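You operate a simulated robot arm through the tools that you are given. There is no shell and no other tool.

You are at the controls of a simulated two-armed robot. One attempt, no reset.

Task
Finish lapping the ring holder left on the grooved plate, then lap the other two yellow ones.
Fine: one at a time, each till its green paste is gone; each back on the yellow stand, none spoilt. Set down upright: what you pick out.
Where things are to end (x, y in the base frame): yellow ring holder within 2.2 cm of [55, -70].

It is judged by the outcome, as a careful person would: the job done as asked, and still so three seconds after it is handed in. It fails if anything else is knocked over, pushed out of place, dropped, spilled or broken.

Robot
Two 7-joint arms with two-finger grippers on one trunk that stands fixed in place. Base frame: the origin is at the foot of the trunk, x ahead of it, y to its left, z up; the work surface is at about z = 83. Units: cm, rad, N and s.
The left shoulder is at [7.1, 17.5, 110.1], the right one opposite. With the tool pointing down near the work surface each hand reaches from about 28 to 88 cm from the base axis, measured 20 degrees to its own side. Payload 2.94 kg a hand.
The tool frame of a hand sits at the grasp point between the pads (the TCP): z along the fingers, y along the line on which they close. The tips reach 3 cm beyond it. Largest opening 13.8 cm; the body of the gripper starts 10.9 cm behind the TCP.
Orientation is told as [roll, pitch, yaw] about the base's x, y, z axes, in that order, counted from this pose: with the fingers straight down and closing along the base's y, the tool's x points along the base's -x, its y along +y and its z along -z.

Tools
- The arms move only by the tool servo_tool. It takes "left_plan", "right_plan" or both (then of equal length, played together; a hand with none holds still); each is a list of rows, each an object (a shift or turn left out is 0, a gripper value left out holds the last) with "angular": the turn, a rotation vector about the tool's x, y, z in rad, a list of three; "linear": the shift along the tool's x, y, z in cm, a list of three; "fingers": the opening in per cent of the stroke, from 0 (shut) to 100 (fully open). In form: [{"angular": [ax, ay, az], "linear": [dx, dy, dz], "fingers": fingers}, ...]. A call has 1 to 20 rows; each row shifts and turns the commanded pose from where the row before left it, along the tool's axes as they then stand. Each row takes 0.2 s and may step no farther than 5 cm and 0.15 rad from the row before; otherwise, or with a gripper value out of range, the whole call is refused. A pose out of reach is approached as far as the arm can. The call stops where the force on the tool passes 40 N (or 10 N more than at its start, if that is more) or the arm is blocked; 0.2 s more then pass. The fingers move at their own pace and stop on an object; they squeeze with about 39 N. The grip force told is the motor's: it shows also when the fingers shut on nothing. Time passes only in rows, and 0.2 s behind the last, so rows that do not move let the fingers close. It gives the time, the measured TCP pose, the force on the tool (base axes), the opening and the grip force at its end, in the units of the frame above (readings bear some noise), with the torque about the TCP (base axes, N m) and any sound that the robot's microphone picked up.
- Cameras (640 x 400 px; columns grow to the right, rows downward): "scene" is now at [14.44, -5.73, 158.53]; the picture's right is [-0.64, -0.77, 0.00], its down [-0.55, 0.46, -0.69] and it looks along [0.53, -0.45, -0.72] (base axes); focal length 337 px, centre (320, 200). "left" rides on the left gripper at [7.1, -1.9, -14.6] in its tool frame; the picture's right is [0.26, 0.97, 0.00], its down [-0.85, 0.23, -0.48] and it looks along [-0.46, 0.12, 0.88] (tool axes); focal length 280 px, centre (320, 200). "right" rides on the right gripper at [7.1, 1.9, -14.6] in its tool frame; the picture's right is [-0.26, 0.97, 0.00], its down [-0.85, -0.23, -0.48] and it looks along [-0.46, -0.12, 0.88] (tool axes); focal length 280 px, centre (320, 200). There is no depth. A picture from a camera that has moved, and an enlarged one, comes with that camera's place and axes in the base frame and with its lens. The place of the scene camera against the robot may be out by one fixed shift of up to 1.8 cm in any direction.
- camera(camera): a new picture of that camera. No time passes.
- lift_body(by): slides the trunk up (or, below 0, down) by that many cm; the arms and the scene camera ride with it, the base frame stays. It gives what a move gives, with no picture.
- pan_tilt(pan, tilt): turns the head with the scene camera to pan (to the left, within 2.094 rad either way) and tilt (down, from -0.506 to 1.204), counted from straight ahead of the robot. It gives what a move gives.
- zoom(camera, box): a new picture of the part [left, top, right, bottom] of that camera's present view, enlarged. No time passes.
- sign_off(): hands the job in; it is judged then, once.

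Nothing tells you positions but the pictures and the camera data. Unless the task says otherwise, let go and move clear before handing in.

The tools are called after "Call:" as a command line: name --argument value ..., lists and objects as JSON in quotes. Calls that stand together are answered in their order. servo_tool: Moves the arms, as the interface text tells. Its arguments: {"type":"object","properties":{"left_plan":{"type":"array"},"right_plan":{"type":"array"}},"required":[]} The other tools are called the same way: lift_body (by) slides the trunk up or down; pan_tilt (pan, tilt) turns the head that bears the scene camera; camera (camera) takes a picture; zoom (camera, box) takes an enlarged picture of a part of a camera's view; sign_off () hands the job in.

At the start:

```text
clock: 0.0
left_tool_pos: [55.9, -2.84, 105.75]
left_tcp_rot: [0.0, 0.002, -0.001]
left_wrist_force: [0.1, -1.0, 1.1]
left_ft_torque: [-0.04, -0.01, 0.0]
left_finger_gap: 13.81
left_gripper_force: 0.1
right_tool_pos: [37.36, -43.49, 114.64]
right_tcp_rot: [-0.001, -0.001, 0.0]
right_wrist_force: [0.3, 0.6, 0.8]
right_ft_torque: [-0.03, 0.03, 0.03]
right_finger_gap: 13.79
right_gripper_force: 0.1
trunk travel left (down, up): [-27.5, 45.9]
head pan, tilt: [-0.698, 0.805]
```

scene: 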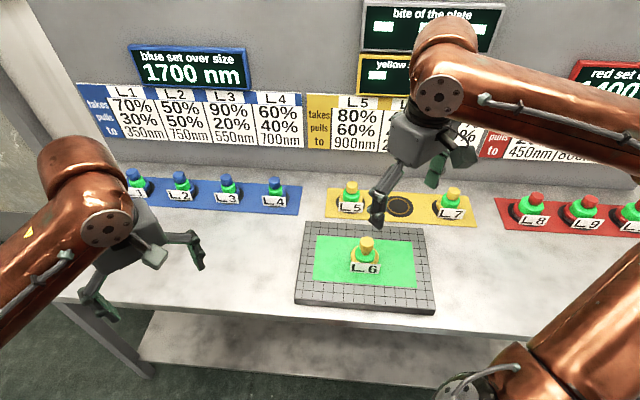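
right: 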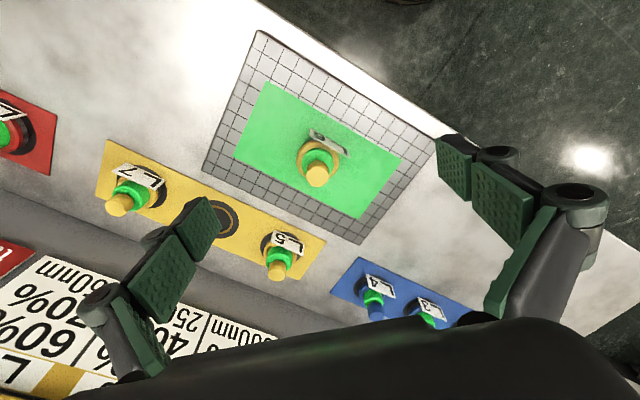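
left: 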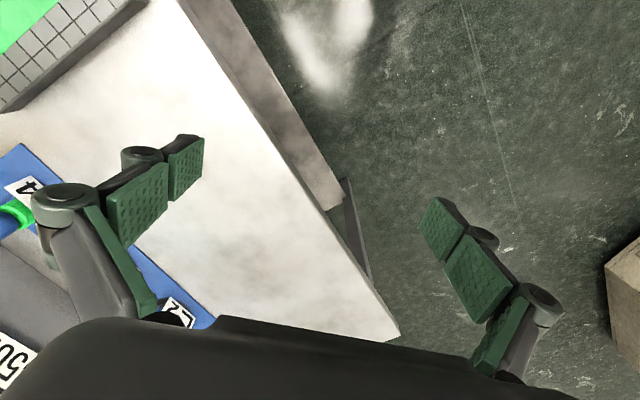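

I see a grooved plate with a yellow holder (L6) on green paste, a yellow stand with L5, L7 and an empty seat, and boards with numbers behind. I'll read the signs up close before moving anything.

Call:
zoom --camera "scene" --box '[300, 0, 520, 150]'

Call:
zoom --camera "scene" --box '[280, 160, 500, 320]'

Call:
zoom --camera "scene" --box '[70, 40, 310, 220]'

Call:
zoom --camera "right" --box '[80, 20, 440, 300]'

```text
2.67 times, centred on (410, 75) of scene
camera zoom: at [14.44, -5.73, 158.53], right [-0.64, -0.77, 0.0], down [-0.55, 0.46, -0.69], along [0.53, -0.45, -0.72], focal length 899 px, centre (80, 533)
```

zoom: 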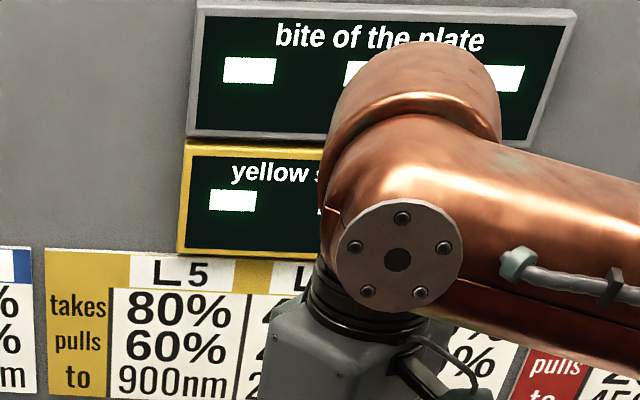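

```text
2.50 times, centred on (390, 240) of scene
camera zoom: at [14.44, -5.73, 158.53], right [-0.64, -0.77, 0.0], down [-0.55, 0.46, -0.69], along [0.53, -0.45, -0.72], focal length 843 px, centre (145, 100)
```

zoom: 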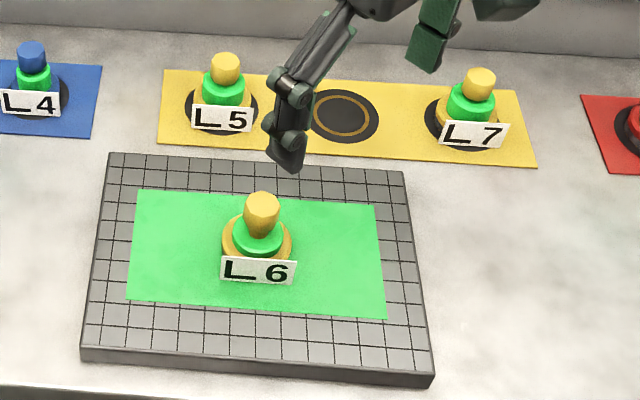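

```text
2.22 times, centred on (190, 130) of scene
camera zoom: at [14.44, -5.73, 158.53], right [-0.64, -0.77, 0.0], down [-0.55, 0.46, -0.69], along [0.53, -0.45, -0.72], focal length 749 px, centre (609, 356)
```

zoom: 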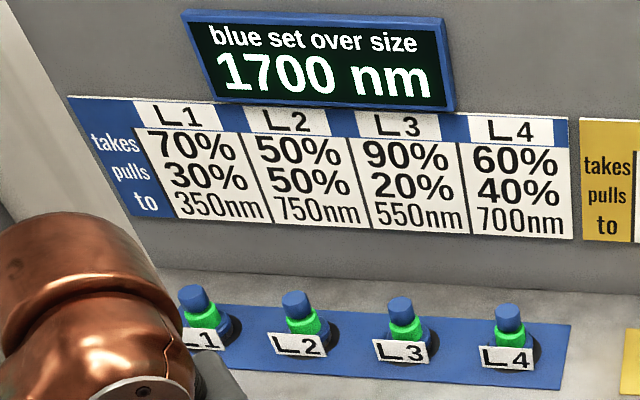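

```text
1.43 times, centred on (260, 160) of right
camera zoom: at [30.16, -41.52, 129.35], right [0.26, 0.97, 0.0], down [0.85, -0.23, 0.48], along [0.46, -0.12, -0.88], focal length 401 px, centre (406, 257)
```

zoom: 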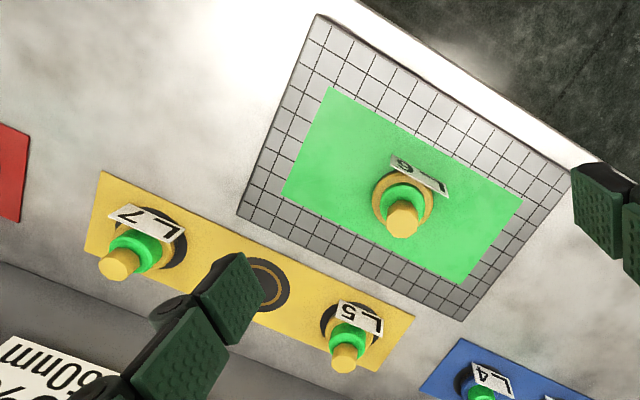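

The right arm hides the "bite of the plate" and "yellow set" boards. I'll swing the right hand to the side, keeping it high, so I can read them.

Call:
servo_tool --right_plan '[{"linear": [2, -3, 0]}, {"linear": [2, -3, 0]}, {"linear": [2, -3, 0]}, {"linear": [2, -3, 0]}, {"linear": [2, -3, 0]}, {"linear": [0, -3, 0]}]'

Call:
camera --camera "scene"

```text
clock: 1.4
left_tool_pos: [55.96, -2.92, 105.76]
left_tcp_rot: [0.002, 0.001, 0.0]
left_wrist_force: [-0.3, -0.1, 0.8]
left_ft_torque: [0.01, 0.0, -0.02]
left_finger_gap: 13.78
left_gripper_force: 0.0
right_tool_pos: [27.28, -61.61, 114.65]
right_tcp_rot: [0.002, 0.001, -0.001]
right_wrist_force: [1.1, 0.1, 0.3]
right_ft_torque: [0.04, 0.02, 0.02]
right_finger_gap: 13.82
right_gripper_force: 0.2
trunk travel left (down, up): [-27.5, 45.9]
head pan, tilt: [-0.698, 0.805]
```

```text
taken
camera scene: at [14.54, -5.88, 158.51], right [-0.64, -0.77, 0.0], down [-0.55, 0.46, -0.69], along [0.53, -0.45, -0.72], focal length 337 px, centre (320, 200)
```

scene: 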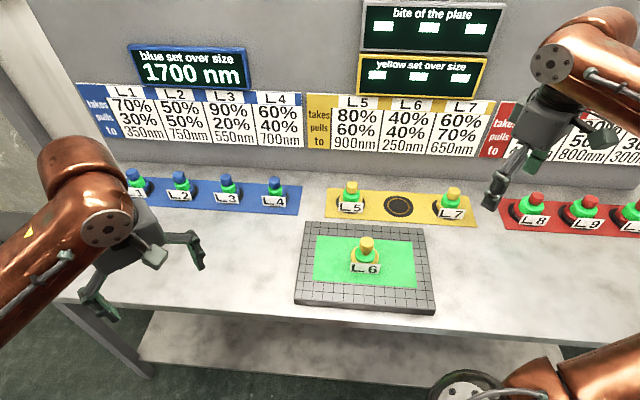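

Call:
zoom --camera "scene" --box '[300, 0, 520, 150]'

Call:
camera --camera "right"

Call:
zoom --camera "scene" --box '[330, 170, 410, 220]'

Call:
zoom --camera "scene" --box '[300, 220, 440, 310]'

```text
2.67 times, centred on (410, 75) of scene
camera zoom: at [14.54, -5.88, 158.51], right [-0.64, -0.77, 0.0], down [-0.55, 0.46, -0.69], along [0.53, -0.45, -0.72], focal length 899 px, centre (80, 533)
```

zoom: 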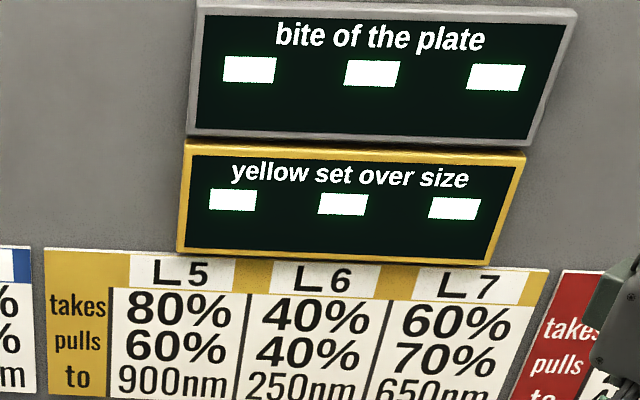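

```text
taken
camera right: at [20.18, -59.68, 129.31], right [0.26, 0.97, 0.0], down [0.85, -0.23, 0.47], along [0.46, -0.12, -0.88], focal length 280 px, centre (320, 200)
```

right: 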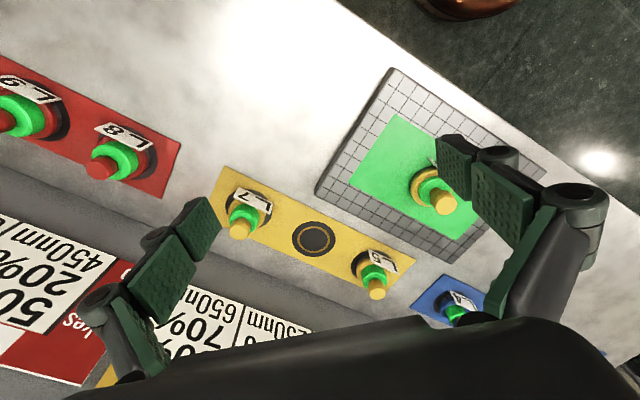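

```text
8.00 times, centred on (370, 195) of scene
camera zoom: at [14.54, -5.88, 158.51], right [-0.64, -0.77, 0.0], down [-0.55, 0.46, -0.69], along [0.53, -0.45, -0.72], focal length 2698 px, centre (-80, 240)
```

zoom: 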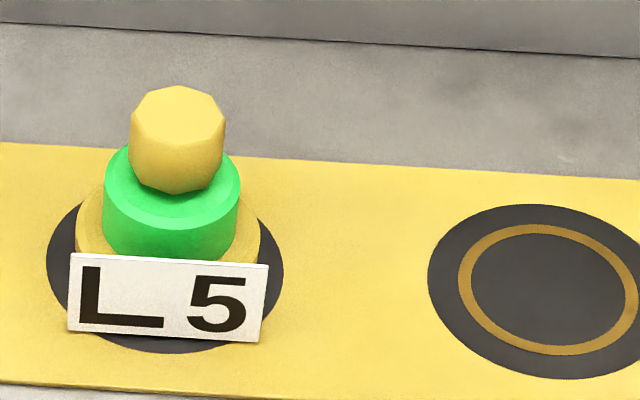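

```text
4.44 times, centred on (370, 265) of scene
camera zoom: at [14.54, -5.88, 158.51], right [-0.64, -0.77, 0.0], down [-0.55, 0.46, -0.69], along [0.53, -0.45, -0.72], focal length 1499 px, centre (98, -89)
```

zoom: 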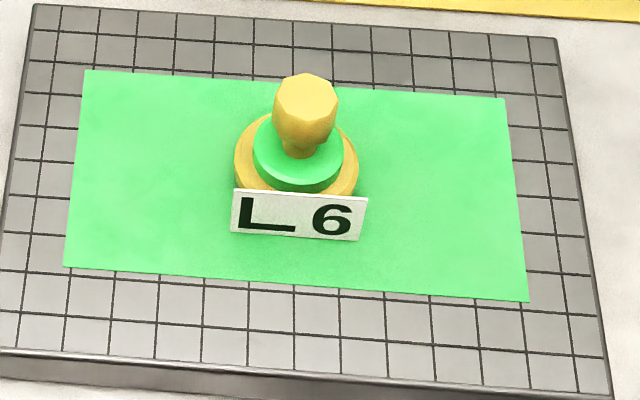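

The two displays show only dashes, so there is no readout yet and I'll have to watch the paste itself. L6 is near (44, -45.5) on the plate; the plate and stand are turned by about -45°. I'll hover the right hand above L6, lined up with the plate, and look down.

Call:
servo_tool --right_plan '[{"linear": [-3.4, 3.2, 0], "fingers": 50}, {"linear": [-3.4, 3.2, 0]}, {"linear": [-3.4, 3.2, 0]}, {"linear": [-3.4, 3.2, 0]}, {"linear": [-3.4, 3.2, 0]}, {"angular": [0, 0, 0.131]}, {"angular": [0, 0, 0.131]}, {"angular": [0, 0, 0.131]}, {"angular": [0, 0, 0.131]}, {"angular": [0, 0, 0.131]}, {"angular": [0, 0, 0.13]}, {}]'

Call:
camera --camera "right"

Call:
camera --camera "scene"

```text
clock: 4.0
left_tool_pos: [55.84, -2.86, 105.89]
left_tcp_rot: [0.0, -0.001, 0.0]
left_wrist_force: [-0.1, -0.2, -1.4]
left_ft_torque: [-0.02, 0.01, 0.02]
left_finger_gap: 13.82
left_gripper_force: 0.1
right_tool_pos: [44.39, -45.47, 114.76]
right_tcp_rot: [-0.001, 0.0, -0.787]
right_wrist_force: [-0.6, 0.1, -0.1]
right_ft_torque: [-0.02, -0.02, 0.02]
right_finger_gap: 6.89
right_gripper_force: 0.0
trunk travel left (down, up): [-27.5, 45.9]
head pan, tilt: [-0.698, 0.805]
```

```text
taken
camera right: at [40.61, -39.05, 129.34], right [0.87, 0.5, 0.0], down [0.44, -0.76, 0.48], along [0.24, -0.41, -0.88], focal length 280 px, centre (320, 200)
```

right: 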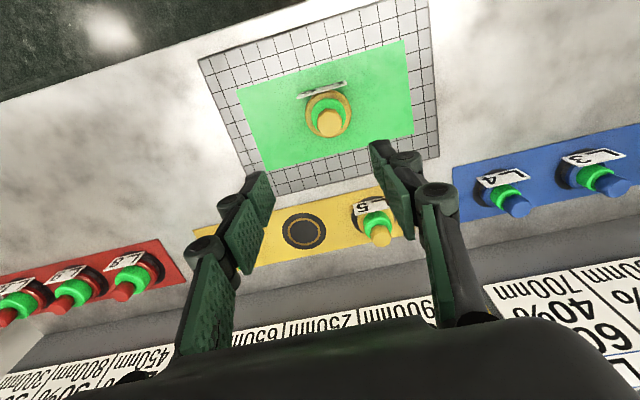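

```text
taken
camera scene: at [14.45, -5.71, 158.53], right [-0.64, -0.77, 0.0], down [-0.55, 0.46, -0.69], along [0.53, -0.45, -0.72], focal length 337 px, centre (320, 200)
```

scene: 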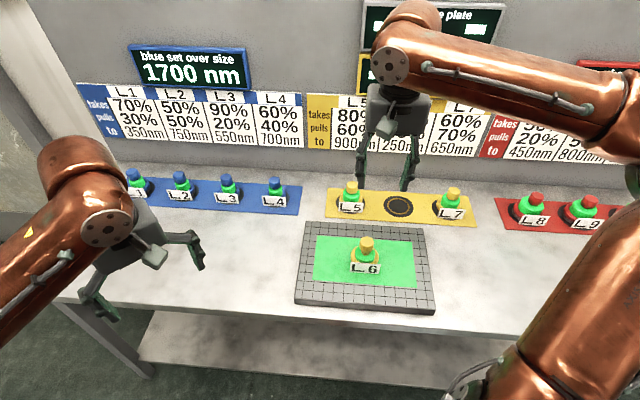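

Comparing the two wrist views, L6 stands near (46.1, -46.2), the plate top is at z≈83, and the empty seat is near (54.5, -70.5). I'll centre over L6, lower partway and look again.

Call:
servo_tool --right_plan '[{"linear": [-1.7, 0.7, 0]}, {"linear": [0, 0, 3.5]}, {"linear": [0, 0, 3.5]}, {"linear": [0, 0, 3.5]}, {"linear": [0, 0, 3.5]}, {}]'

Call:
camera --camera "right"

Call:
zoom --camera "scene" --box '[290, 180, 450, 310]'

```text
clock: 5.4
left_tool_pos: [55.89, -2.75, 105.79]
left_tcp_rot: [0.0, 0.0, 0.0]
left_wrist_force: [-0.8, 0.4, -0.7]
left_ft_torque: [0.0, -0.03, 0.01]
left_finger_gap: 13.81
left_gripper_force: 0.1
right_tool_pos: [45.93, -46.33, 100.71]
right_tcp_rot: [0.0, 0.0, -0.786]
right_wrist_force: [-0.1, 0.2, -0.4]
right_ft_torque: [-0.01, -0.03, -0.02]
right_finger_gap: 6.92
right_gripper_force: 0.0
trunk travel left (down, up): [-27.5, 45.9]
head pan, tilt: [-0.698, 0.805]
```

```text
taken
camera right: at [42.2, -39.77, 115.43], right [0.87, 0.5, 0.0], down [0.44, -0.76, 0.48], along [0.24, -0.41, -0.88], focal length 280 px, centre (320, 200)
```

right: 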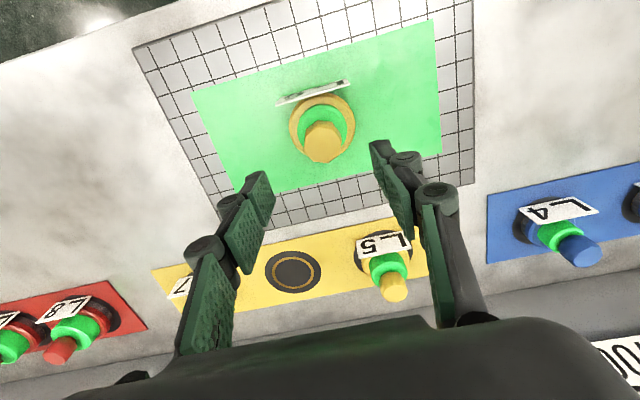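

```text
3.08 times, centred on (370, 245) of scene
camera zoom: at [14.39, -5.68, 158.54], right [-0.64, -0.77, 0.0], down [-0.55, 0.46, -0.69], along [0.53, -0.45, -0.72], focal length 1038 px, centre (166, 62)
```

zoom: 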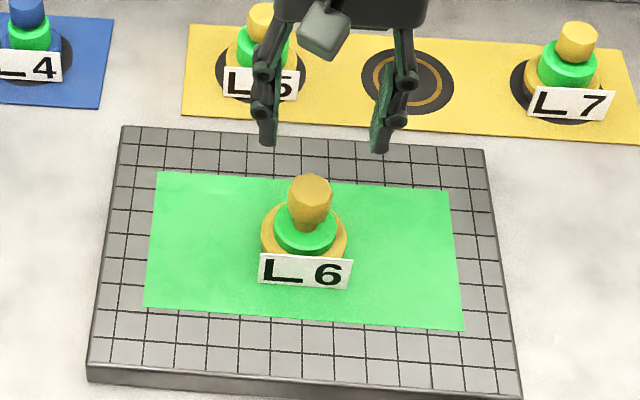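

L6 is centred between the fingers (within ~0.3 cm) and its knob top is at about z=92.8. I'll lower to grip height without closing, and check.

Call:
servo_tool --right_plan '[{"linear": [-0.15, 0.15, 3]}, {"linear": [0, 0, 3]}, {"linear": [0, 0, 2.5]}, {"linear": [0, 0, 1.5]}, {}]'

Call:
camera --camera "right"

Call:
zoom --camera "scene" --box '[310, 200, 420, 290]'

```text
clock: 6.6
left_tool_pos: [55.82, -2.77, 105.84]
left_tcp_rot: [0.0, 0.0, 0.001]
left_wrist_force: [0.0, -0.2, 0.4]
left_ft_torque: [0.01, 0.02, -0.03]
left_finger_gap: 13.81
left_gripper_force: 0.0
right_tool_pos: [46.13, -46.26, 90.68]
right_tcp_rot: [-0.001, 0.001, -0.784]
right_wrist_force: [-0.7, 0.5, 0.3]
right_ft_torque: [0.0, -0.02, 0.01]
right_finger_gap: 6.9
right_gripper_force: 0.2
trunk travel left (down, up): [-27.5, 45.9]
head pan, tilt: [-0.698, 0.805]
```

```text
taken
camera right: at [42.43, -39.81, 105.33], right [0.87, 0.5, 0.0], down [0.44, -0.76, 0.48], along [0.24, -0.41, -0.88], focal length 280 px, centre (320, 200)
```

right: 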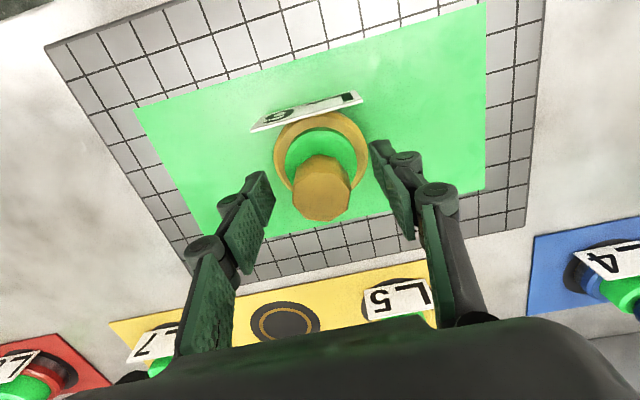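

```text
4.44 times, centred on (365, 245) of scene
camera zoom: at [14.44, -5.75, 158.53], right [-0.64, -0.77, 0.0], down [-0.55, 0.46, -0.69], along [0.53, -0.45, -0.72], focal length 1499 px, centre (120, 0)
```

zoom: 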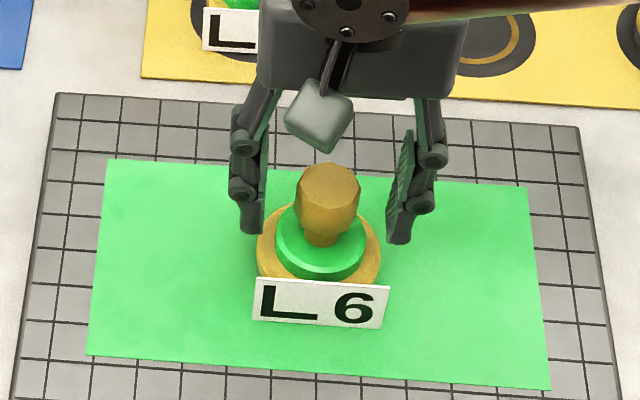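

The fingers straddle the knob well, with tips clear of the green collar. I'll close the grip on L6's knob.

Call:
servo_tool --right_plan '[{"fingers": 0}, {}, {}, {}, {}]'

Call:
camera --camera "right"

Call:
camera --camera "scene"

```text
clock: 7.8
left_tool_pos: [55.9, -2.88, 105.87]
left_tcp_rot: [0.0, -0.002, 0.001]
left_wrist_force: [0.0, -0.4, -0.5]
left_ft_torque: [0.01, 0.0, 0.0]
left_finger_gap: 13.79
left_gripper_force: 0.0
right_tool_pos: [46.2, -46.33, 90.68]
right_tcp_rot: [0.0, 0.001, -0.786]
right_wrist_force: [0.7, 0.4, 0.2]
right_ft_torque: [0.04, -0.01, 0.02]
right_finger_gap: 3.25
right_gripper_force: 38.4
trunk travel left (down, up): [-27.5, 45.9]
head pan, tilt: [-0.698, 0.805]
```

```text
taken
camera right: at [42.45, -39.81, 105.35], right [0.87, 0.5, 0.0], down [0.44, -0.76, 0.48], along [0.24, -0.41, -0.88], focal length 280 px, centre (320, 200)
```

right: 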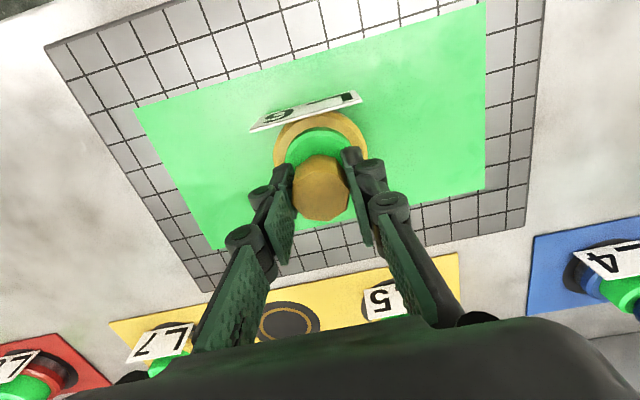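

```text
taken
camera scene: at [14.46, -5.75, 158.53], right [-0.64, -0.77, 0.0], down [-0.55, 0.46, -0.69], along [0.53, -0.45, -0.72], focal length 337 px, centre (320, 200)
```

scene: 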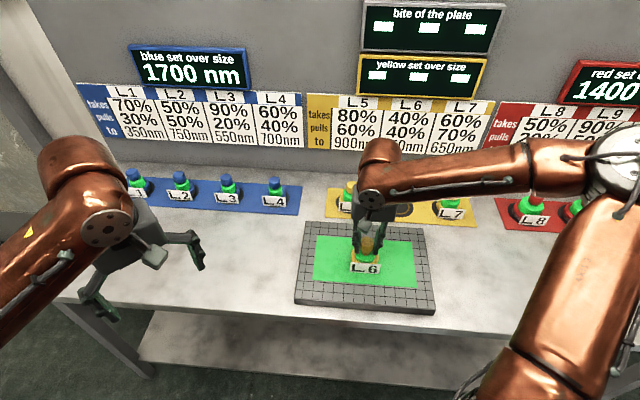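

The grip is firm (gap 3.25 cm, 38 N). I'll start with a very short, light test stroke along the plate's long axis, then check forces, displays and paste.

Call:
servo_tool --right_plan '[{"linear": [0, 0, 0.1]}, {"linear": [0, 0.7, 0]}, {"linear": [0, 0.7, 0]}]'

Call:
camera --camera "scene"

Call:
camera --camera "right"

```text
clock: 8.6
left_tool_pos: [55.74, -2.83, 105.91]
left_tcp_rot: [0.001, 0.002, -0.001]
left_wrist_force: [0.0, -0.1, -0.3]
left_ft_torque: [0.01, 0.02, 0.02]
left_finger_gap: 13.78
left_gripper_force: 0.0
right_tool_pos: [47.17, -45.3, 90.6]
right_tcp_rot: [0.001, 0.0, -0.785]
right_wrist_force: [-3.1, -3.6, 13.4]
right_ft_torque: [0.13, 0.28, 0.09]
right_finger_gap: 3.22
right_gripper_force: 39.2
trunk travel left (down, up): [-27.5, 45.9]
head pan, tilt: [-0.698, 0.805]
```

```text
taken
camera scene: at [14.31, -5.69, 158.56], right [-0.64, -0.77, 0.0], down [-0.55, 0.46, -0.69], along [0.53, -0.45, -0.72], focal length 337 px, centre (320, 200)
```

scene: 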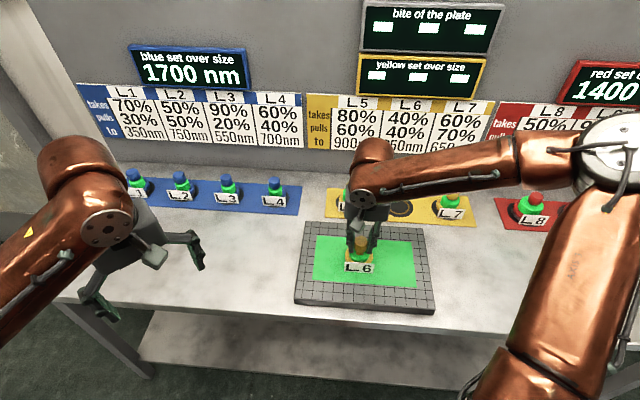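

```text
taken
camera right: at [43.42, -38.8, 105.33], right [0.87, 0.5, 0.0], down [0.44, -0.76, 0.48], along [0.24, -0.41, -0.88], focal length 280 px, centre (320, 200)
```

right: 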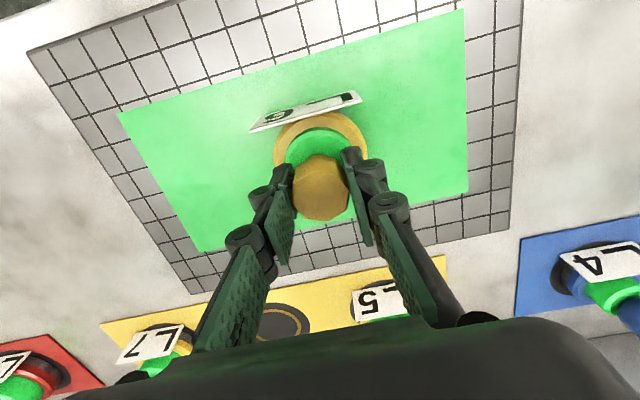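

The drag is about 4.7 N under a 13 N press (ratio ~0.35, fitting "pulls 40%"), and the grip and holder are steady. The paste still looks full, so I'll do a longer stroke back and keep checking.

Call:
servo_tool --right_plan '[{"linear": [0, -1, 0]}, {"linear": [0, -1, 0]}, {"linear": [0, -1, 0]}, {"linear": [0, -1, 0]}]'

Call:
camera --camera "scene"

Call:
zoom --camera "scene" --box '[290, 215, 440, 310]'

```text
clock: 9.6
left_tool_pos: [55.78, -2.91, 105.76]
left_tcp_rot: [0.0, -0.001, -0.001]
left_wrist_force: [1.6, 0.1, 0.1]
left_ft_torque: [0.03, -0.01, 0.02]
left_finger_gap: 13.81
left_gripper_force: 0.1
right_tool_pos: [44.43, -47.95, 90.67]
right_tcp_rot: [0.001, -0.001, -0.787]
right_wrist_force: [2.7, 1.7, 6.7]
right_ft_torque: [0.23, 0.09, -0.06]
right_finger_gap: 3.25
right_gripper_force: 39.1
trunk travel left (down, up): [-27.5, 45.9]
head pan, tilt: [-0.698, 0.805]
```

```text
taken
camera scene: at [14.42, -5.68, 158.53], right [-0.64, -0.77, 0.0], down [-0.55, 0.46, -0.69], along [0.53, -0.45, -0.72], focal length 337 px, centre (320, 200)
```

scene: 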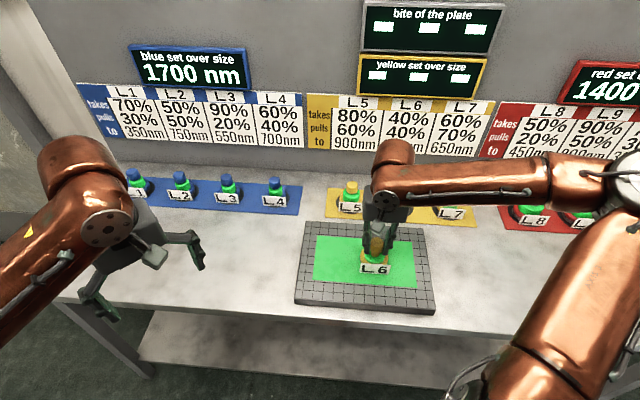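

```text
4.21 times, centred on (365, 262) of scene
camera zoom: at [14.42, -5.68, 158.53], right [-0.64, -0.77, 0.0], down [-0.55, 0.46, -0.69], along [0.53, -0.45, -0.72], focal length 1420 px, centre (130, -63)
```

zoom: 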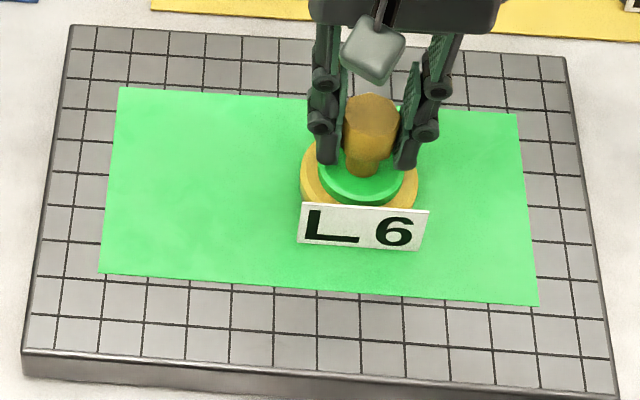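

There's no visible change yet and the force is mild. I'll do a longer stroke the other way, staying within the paste patch.

Call:
servo_tool --right_plan '[{"linear": [0, 1, 0.02]}, {"linear": [0, 1, 0]}, {"linear": [0, 1, 0]}, {"linear": [0, 1, 0]}, {"linear": [0, 1, 0]}, {"linear": [0, 1, 0]}, {"linear": [0, 1, 0]}, {"linear": [0, 1, 0]}]'

Call:
camera --camera "scene"

Call:
zoom --camera "scene" --box '[290, 215, 440, 310]'

```text
clock: 11.4
left_tool_pos: [55.79, -2.84, 105.89]
left_tcp_rot: [0.001, 0.002, 0.0]
left_wrist_force: [0.1, 0.2, 0.2]
left_ft_torque: [0.02, 0.02, 0.0]
left_finger_gap: 13.82
left_gripper_force: 0.1
right_tool_pos: [50.04, -42.36, 90.5]
right_tcp_rot: [-0.001, 0.0, -0.786]
right_wrist_force: [-1.3, -3.9, 12.7]
right_ft_torque: [-0.25, -0.13, 0.0]
right_finger_gap: 3.23
right_gripper_force: 38.9
trunk travel left (down, up): [-27.5, 45.9]
head pan, tilt: [-0.698, 0.805]
```

```text
taken
camera scene: at [14.33, -5.68, 158.54], right [-0.64, -0.77, 0.0], down [-0.55, 0.46, -0.69], along [0.53, -0.45, -0.72], focal length 337 px, centre (320, 200)
```

scene: 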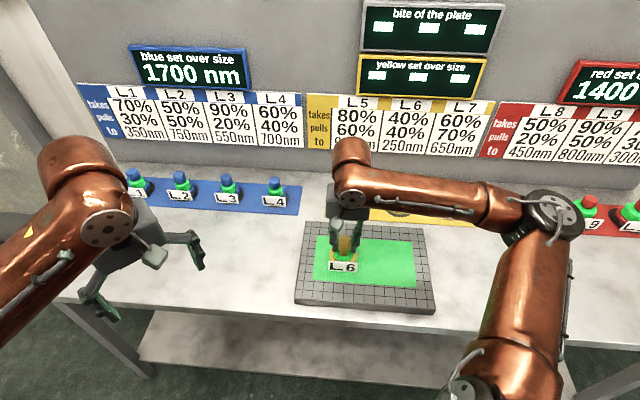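

```text
4.21 times, centred on (365, 262) of scene
camera zoom: at [14.33, -5.68, 158.54], right [-0.64, -0.77, 0.0], down [-0.55, 0.46, -0.69], along [0.53, -0.45, -0.72], focal length 1420 px, centre (130, -63)
```

zoom: 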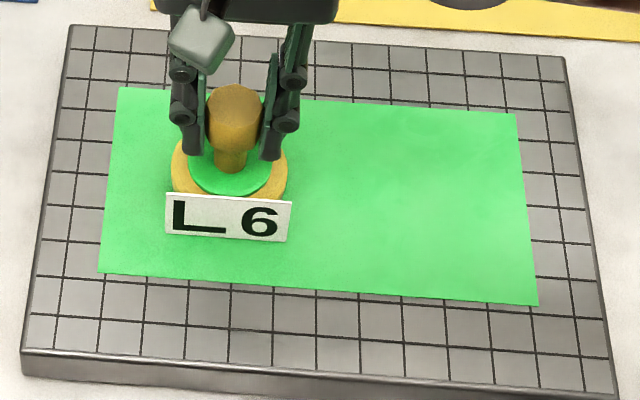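

I notice that L6's own green collar looks thinner than it did at the start, so the collar on each holder seems to be its paste. I'll zoom in closely.

Call:
zoom --camera "scene" --box '[322, 225, 372, 275]'

Call:
zoom --camera "right" --box '[240, 60, 400, 220]'

Call:
zoom --camera "scene" --box '[260, 165, 310, 215]'

```text
8.00 times, centred on (347, 250) of scene
camera zoom: at [14.33, -5.68, 158.54], right [-0.64, -0.77, 0.0], down [-0.55, 0.46, -0.69], along [0.53, -0.45, -0.72], focal length 2698 px, centre (104, -200)
```

zoom: 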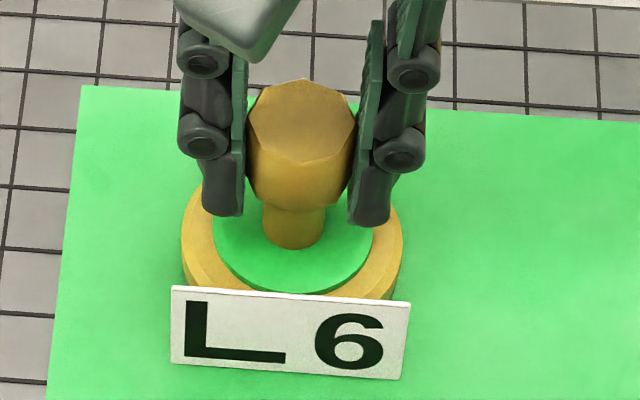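

```text
2.50 times, centred on (320, 140) of right
camera zoom: at [46.28, -35.88, 105.3], right [0.87, 0.5, 0.0], down [0.44, -0.76, 0.48], along [0.24, -0.41, -0.88], focal length 701 px, centre (320, 350)
```

zoom: 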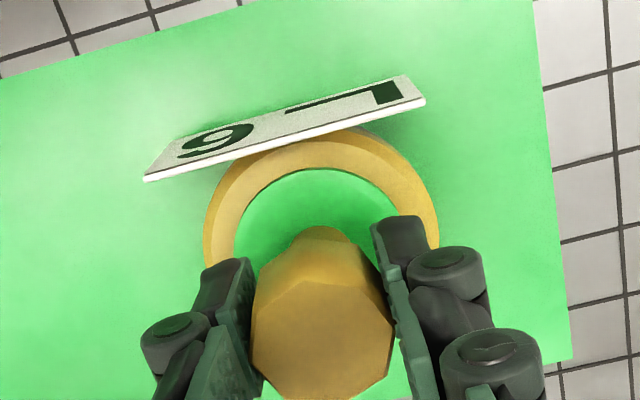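

```text
8.00 times, centred on (285, 190) of scene
camera zoom: at [14.33, -5.68, 158.54], right [-0.64, -0.77, 0.0], down [-0.55, 0.46, -0.69], along [0.53, -0.45, -0.72], focal length 2698 px, centre (600, 280)
```

zoom: 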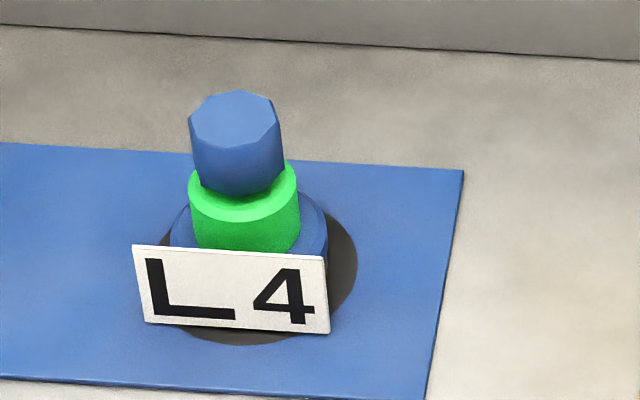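

The collar is the paste gauge: it was partly used up at the start and is now nearly level with the gold base. From here I'll go in very small steps and look after each.

Call:
servo_tool --right_plan '[{"linear": [0, -0.5, 0]}]'

Call:
zoom --camera "scene" --box '[322, 225, 372, 275]'

Call:
zoom --camera "right" --box '[240, 60, 400, 220]'

```text
clock: 11.8
left_tool_pos: [55.94, -2.81, 105.82]
left_tcp_rot: [0.001, 0.001, 0.001]
left_wrist_force: [-1.6, -0.5, -0.5]
left_ft_torque: [0.03, 0.0, 0.0]
left_finger_gap: 13.81
left_gripper_force: 0.1
right_tool_pos: [49.7, -42.49, 90.67]
right_tcp_rot: [0.001, 0.002, -0.783]
right_wrist_force: [3.1, 4.3, 10.5]
right_ft_torque: [-0.12, -0.26, 0.07]
right_finger_gap: 3.23
right_gripper_force: 39.0
trunk travel left (down, up): [-27.5, 45.9]
head pan, tilt: [-0.698, 0.805]
```

```text
8.00 times, centred on (347, 250) of scene
camera zoom: at [14.39, -5.64, 158.54], right [-0.64, -0.77, 0.0], down [-0.55, 0.46, -0.69], along [0.53, -0.45, -0.72], focal length 2698 px, centre (104, -200)
```

zoom: 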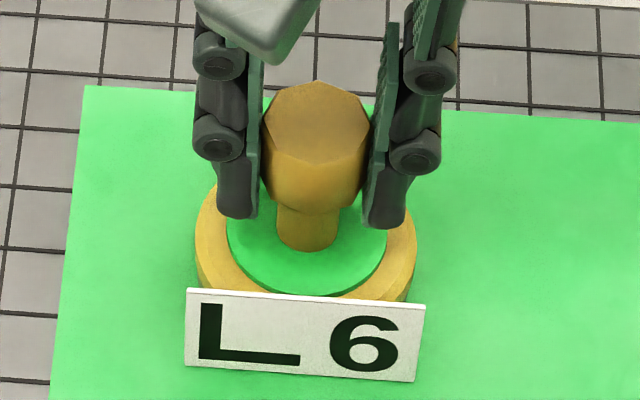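

```text
2.50 times, centred on (320, 140) of right
camera zoom: at [45.97, -36.15, 105.31], right [0.87, 0.5, 0.0], down [0.44, -0.76, 0.48], along [0.24, -0.41, -0.88], focal length 701 px, centre (320, 350)
```

zoom: 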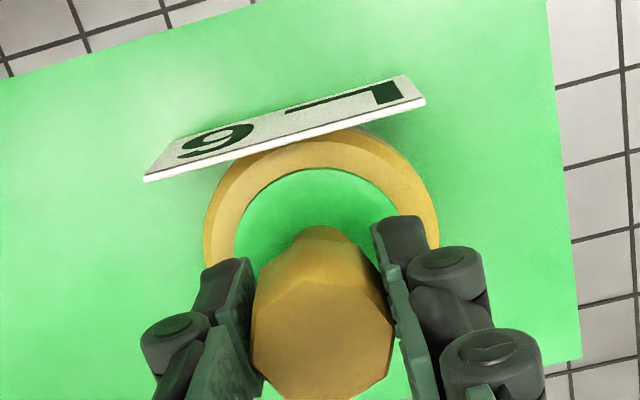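

A thin green disc remains. I'll continue in small steps.

Call:
servo_tool --right_plan '[{"linear": [0, -0.6, 0]}]'

Call:
zoom --camera "scene" --box '[325, 225, 375, 275]'

Call:
zoom --camera "scene" --box '[300, 0, 520, 150]'

```text
clock: 12.2
left_tool_pos: [55.9, -2.72, 105.82]
left_tcp_rot: [0.001, 0.001, 0.001]
left_wrist_force: [0.1, -0.9, 0.0]
left_ft_torque: [0.05, -0.01, 0.01]
left_finger_gap: 13.82
left_gripper_force: 0.0
right_tool_pos: [49.26, -42.96, 90.6]
right_tcp_rot: [-0.001, 0.0, -0.786]
right_wrist_force: [1.7, 2.7, 10.9]
right_ft_torque: [0.06, -0.16, -0.03]
right_finger_gap: 3.23
right_gripper_force: 38.6
trunk travel left (down, up): [-27.5, 45.9]
head pan, tilt: [-0.698, 0.805]
```

```text
8.00 times, centred on (350, 250) of scene
camera zoom: at [14.36, -5.65, 158.55], right [-0.64, -0.77, 0.0], down [-0.55, 0.46, -0.69], along [0.53, -0.45, -0.72], focal length 2698 px, centre (80, -200)
```

zoom: 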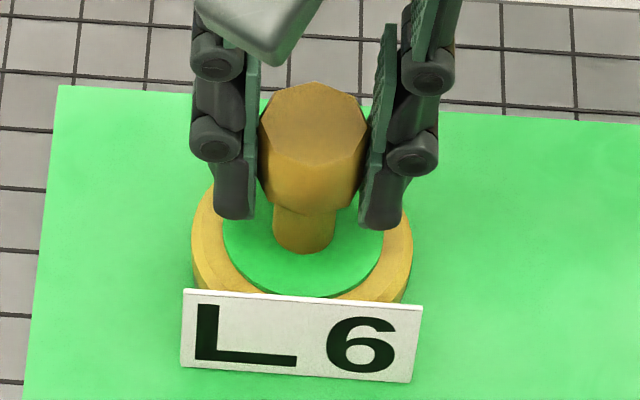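

```text
2.67 times, centred on (410, 75) of scene
camera zoom: at [14.36, -5.65, 158.55], right [-0.64, -0.77, 0.0], down [-0.55, 0.46, -0.69], along [0.53, -0.45, -0.72], focal length 899 px, centre (80, 533)
```

zoom: 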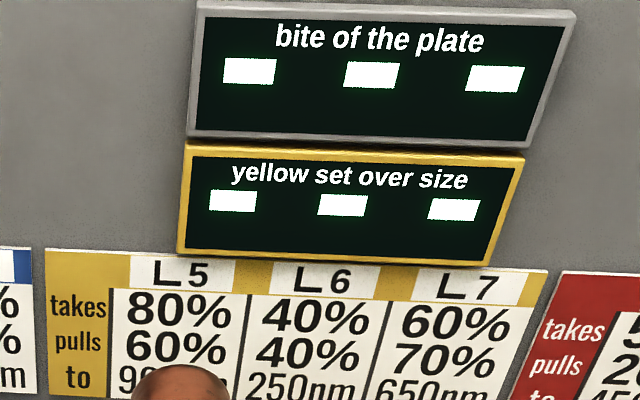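

Call:
zoom --camera "scene" --box '[346, 246, 378, 266]'

Call:
zoom --camera "right" --box '[265, 110, 375, 179]'

```text
16.00 times, centred on (362, 256) of scene
camera zoom: at [14.36, -5.65, 158.55], right [-0.64, -0.77, 0.0], down [-0.55, 0.46, -0.69], along [0.53, -0.45, -0.72], focal length 5396 px, centre (-352, -696)
```

zoom: 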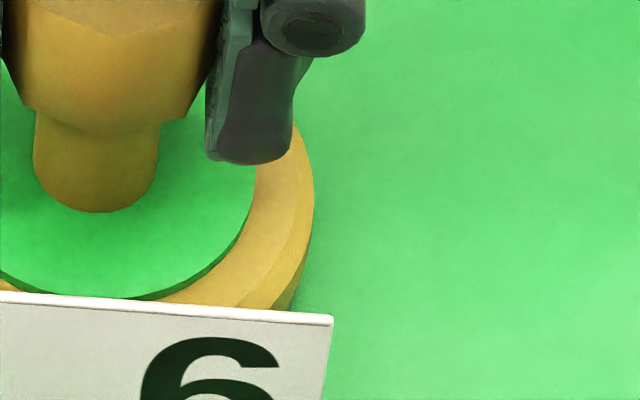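

```text
5.80 times, centred on (320, 144) of right
camera zoom: at [45.5, -36.64, 105.3], right [0.87, 0.5, 0.0], down [0.44, -0.76, 0.48], along [0.24, -0.41, -0.88], focal length 1625 px, centre (320, 522)
```

zoom: 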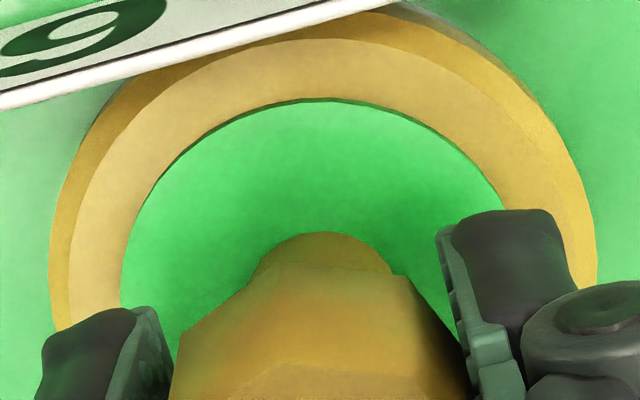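

At 16x I can see the remaining rim, roughly 0.2 cm thick. Two more small steps, looking after each.

Call:
servo_tool --right_plan '[{"linear": [0, -0.7, 0]}]'

Call:
zoom --camera "scene" --box '[346, 246, 378, 266]'

Call:
zoom --camera "right" --box '[265, 110, 375, 179]'

```text
clock: 12.6
left_tool_pos: [55.73, -2.86, 105.77]
left_tcp_rot: [0.0, -0.001, 0.0]
left_wrist_force: [-0.3, -1.0, 0.6]
left_ft_torque: [0.01, -0.01, -0.01]
left_finger_gap: 13.8
left_gripper_force: 0.1
right_tool_pos: [48.77, -43.63, 90.61]
right_tcp_rot: [0.0, 0.0, -0.785]
right_wrist_force: [0.1, 2.0, 12.2]
right_ft_torque: [0.07, -0.13, -0.05]
right_finger_gap: 3.23
right_gripper_force: 39.4
trunk travel left (down, up): [-27.5, 45.9]
head pan, tilt: [-0.698, 0.805]
```

```text
16.00 times, centred on (362, 256) of scene
camera zoom: at [14.35, -5.66, 158.55], right [-0.64, -0.77, 0.0], down [-0.55, 0.46, -0.69], along [0.53, -0.45, -0.72], focal length 5396 px, centre (-352, -696)
```

zoom: 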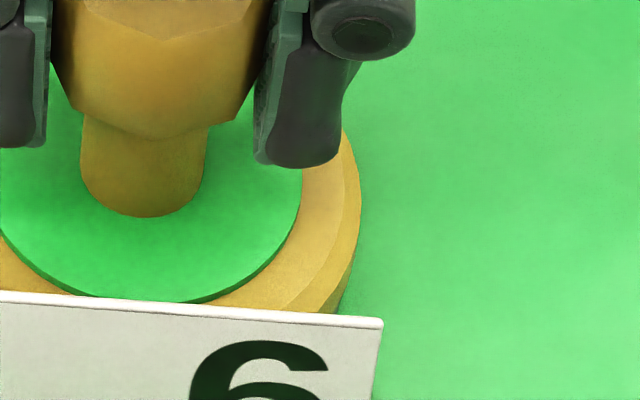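

```text
5.80 times, centred on (320, 144) of right
camera zoom: at [44.97, -37.18, 105.29], right [0.87, 0.5, 0.0], down [0.44, -0.76, 0.48], along [0.24, -0.41, -0.88], focal length 1625 px, centre (320, 522)
```

zoom: 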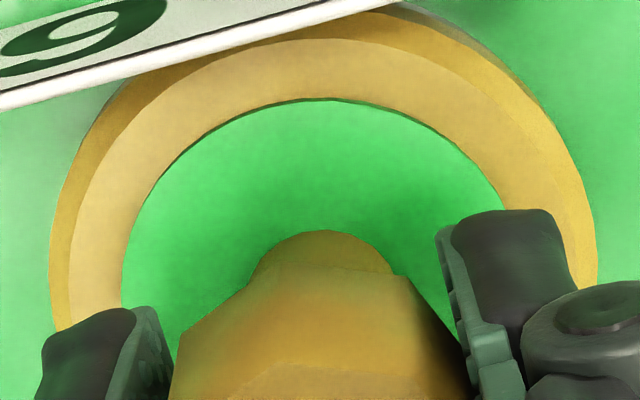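

The rim is thinning slowly. Another small step.

Call:
servo_tool --right_plan '[{"linear": [0, -0.7, 0]}]'

Call:
zoom --camera "scene" --box '[346, 246, 378, 266]'

Call:
zoom --camera "right" --box '[265, 110, 375, 179]'

```text
clock: 13.0
left_tool_pos: [55.73, -2.83, 105.77]
left_tcp_rot: [-0.001, 0.0, 0.001]
left_wrist_force: [-0.4, 0.4, -1.7]
left_ft_torque: [-0.01, 0.02, -0.01]
left_finger_gap: 13.81
left_gripper_force: 0.0
right_tool_pos: [48.25, -44.17, 90.65]
right_tcp_rot: [0.001, -0.001, -0.784]
right_wrist_force: [0.3, 1.5, 11.1]
right_ft_torque: [0.0, -0.2, -0.01]
right_finger_gap: 3.23
right_gripper_force: 39.1
trunk travel left (down, up): [-27.5, 45.9]
head pan, tilt: [-0.698, 0.805]
```

```text
16.00 times, centred on (362, 256) of scene
camera zoom: at [14.35, -5.67, 158.54], right [-0.64, -0.77, 0.0], down [-0.55, 0.46, -0.69], along [0.53, -0.45, -0.72], focal length 5396 px, centre (-352, -696)
```

zoom: 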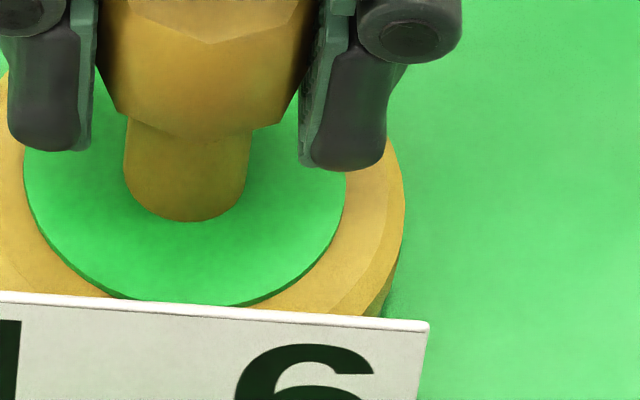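

```text
5.80 times, centred on (320, 144) of right
camera zoom: at [44.48, -37.68, 105.29], right [0.87, 0.5, 0.0], down [0.44, -0.76, 0.48], along [0.24, -0.41, -0.88], focal length 1625 px, centre (320, 522)
```

zoom: 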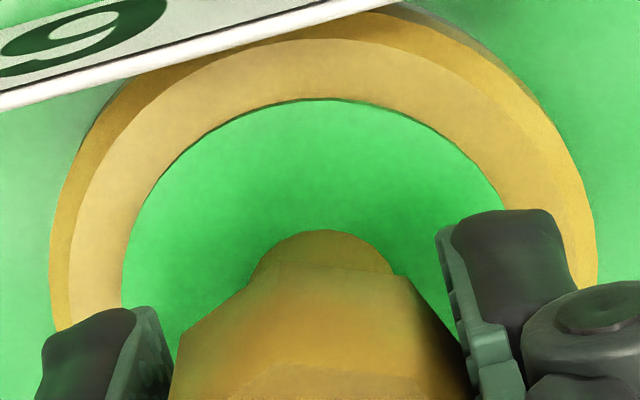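

The rim is nearly gone now. One more small step.

Call:
servo_tool --right_plan '[{"linear": [0, -0.4, 0]}]'

Call:
zoom --camera "scene" --box '[346, 246, 378, 266]'

Call:
zoom --camera "right" --box '[265, 110, 375, 179]'

```text
clock: 13.4
left_tool_pos: [55.77, -2.82, 105.8]
left_tcp_rot: [-0.002, 0.0, 0.0]
left_wrist_force: [-0.7, -0.1, 0.5]
left_ft_torque: [0.01, 0.01, 0.0]
left_finger_gap: 13.82
left_gripper_force: 0.0
right_tool_pos: [47.99, -44.2, 90.63]
right_tcp_rot: [0.0, -0.001, -0.786]
right_wrist_force: [1.6, 2.0, 10.1]
right_ft_torque: [0.04, 0.0, -0.01]
right_finger_gap: 3.23
right_gripper_force: 39.3
trunk travel left (down, up): [-27.5, 45.9]
head pan, tilt: [-0.698, 0.805]
```

```text
16.00 times, centred on (362, 256) of scene
camera zoom: at [14.38, -5.64, 158.54], right [-0.64, -0.77, 0.0], down [-0.55, 0.46, -0.69], along [0.53, -0.45, -0.72], focal length 5396 px, centre (-352, -696)
```

zoom: 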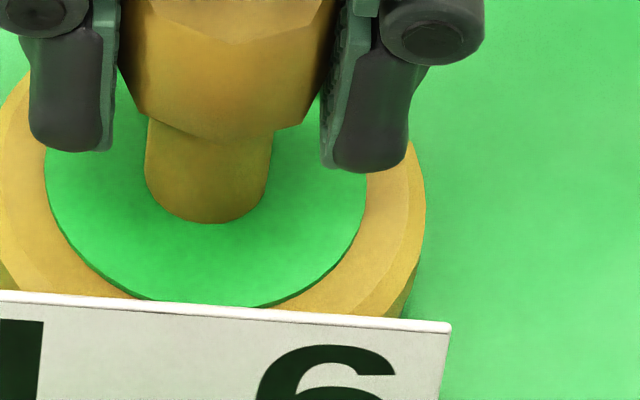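

```text
5.80 times, centred on (320, 144) of right
camera zoom: at [44.24, -37.92, 105.29], right [0.87, 0.5, 0.0], down [0.44, -0.76, 0.48], along [0.24, -0.41, -0.88], focal length 1625 px, centre (320, 522)
```

zoom: 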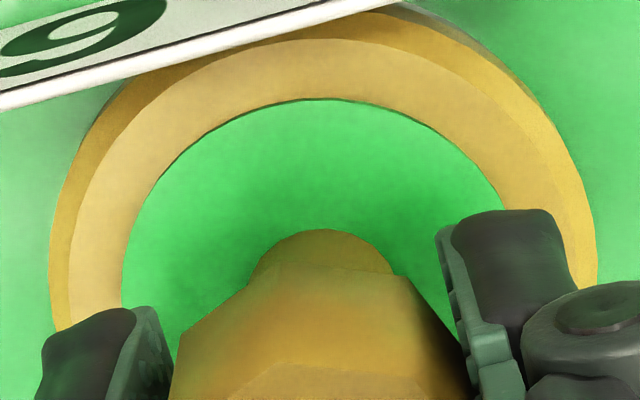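

Call:
zoom --camera "scene" --box '[354, 256, 366, 263]'

Call:
zoom --camera "right" --box '[280, 120, 320, 145]'

```text
16.00 times, centred on (360, 260) of scene
camera zoom: at [14.38, -5.64, 158.54], right [-0.64, -0.77, 0.0], down [-0.55, 0.46, -0.69], along [0.53, -0.45, -0.72], focal length 5396 px, centre (-320, -752)
```

zoom: 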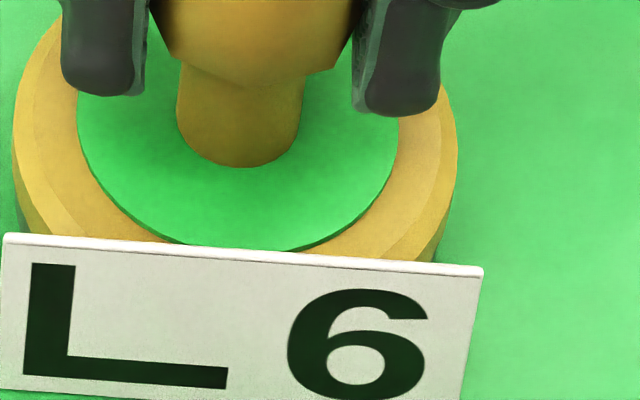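

```text
16.00 times, centred on (300, 132) of right
camera zoom: at [44.24, -37.92, 105.29], right [0.87, 0.5, 0.0], down [0.44, -0.76, 0.48], along [0.24, -0.41, -0.88], focal length 4486 px, centre (640, 1280)
```

zoom: 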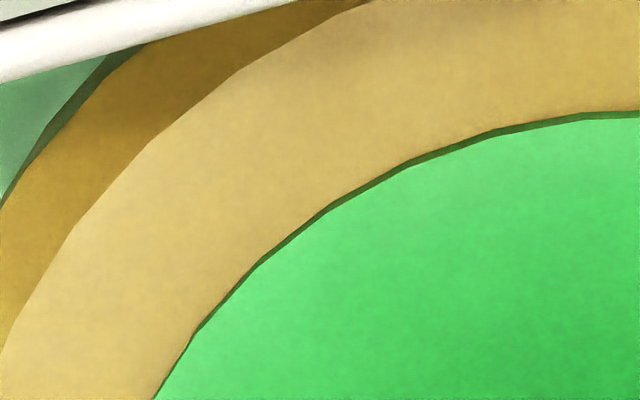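

The 16x wrist view is a stable gauge of the rim: about 7 px (roughly 0.1–0.15 cm) remain. I'll step and compare with the same view.

Call:
servo_tool --right_plan '[{"linear": [0, -0.5, 0]}]'

Call:
zoom --camera "right" --box '[280, 120, 320, 145]'

```text
clock: 13.8
left_tool_pos: [55.86, -2.82, 105.79]
left_tcp_rot: [-0.001, -0.001, -0.002]
left_wrist_force: [-0.4, -0.1, -0.3]
left_ft_torque: [-0.01, -0.03, 0.05]
left_finger_gap: 13.81
left_gripper_force: 0.0
right_tool_pos: [47.74, -44.69, 90.57]
right_tcp_rot: [0.001, -0.001, -0.786]
right_wrist_force: [1.6, 2.3, 11.2]
right_ft_torque: [0.11, 0.06, -0.07]
right_finger_gap: 3.24
right_gripper_force: 39.0
trunk travel left (down, up): [-27.5, 45.9]
head pan, tilt: [-0.698, 0.805]
```

```text
16.00 times, centred on (300, 132) of right
camera zoom: at [43.89, -38.3, 105.28], right [0.87, 0.5, 0.0], down [0.44, -0.76, 0.48], along [0.24, -0.41, -0.88], focal length 4486 px, centre (640, 1280)
```

zoom: 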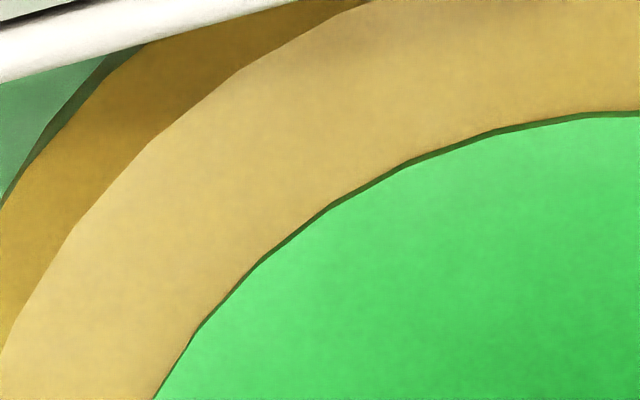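

It thinned by about 1 px. I'll do 0.9 cm and compare again.

Call:
servo_tool --right_plan '[{"linear": [0, -0.9, 0]}]'

Call:
zoom --camera "right" --box '[280, 120, 320, 145]'

```text
clock: 14.2
left_tool_pos: [55.69, -2.72, 105.85]
left_tcp_rot: [-0.001, -0.001, 0.0]
left_wrist_force: [0.1, -0.2, 0.0]
left_ft_torque: [0.04, -0.03, -0.03]
left_finger_gap: 13.79
left_gripper_force: 0.1
right_tool_pos: [46.94, -45.5, 90.64]
right_tcp_rot: [0.0, -0.001, -0.784]
right_wrist_force: [-0.1, 1.4, 13.9]
right_ft_torque: [0.18, -0.12, -0.08]
right_finger_gap: 3.25
right_gripper_force: 39.0
trunk travel left (down, up): [-27.5, 45.9]
head pan, tilt: [-0.698, 0.805]
```

```text
16.00 times, centred on (300, 132) of right
camera zoom: at [43.19, -38.96, 105.28], right [0.87, 0.5, 0.0], down [0.44, -0.76, 0.48], along [0.24, -0.41, -0.88], focal length 4486 px, centre (640, 1280)
```

zoom: 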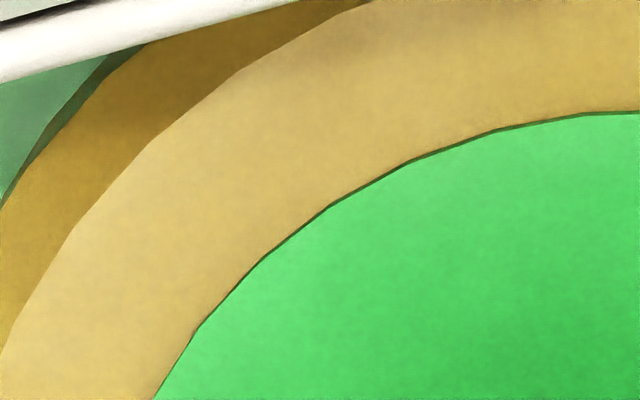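

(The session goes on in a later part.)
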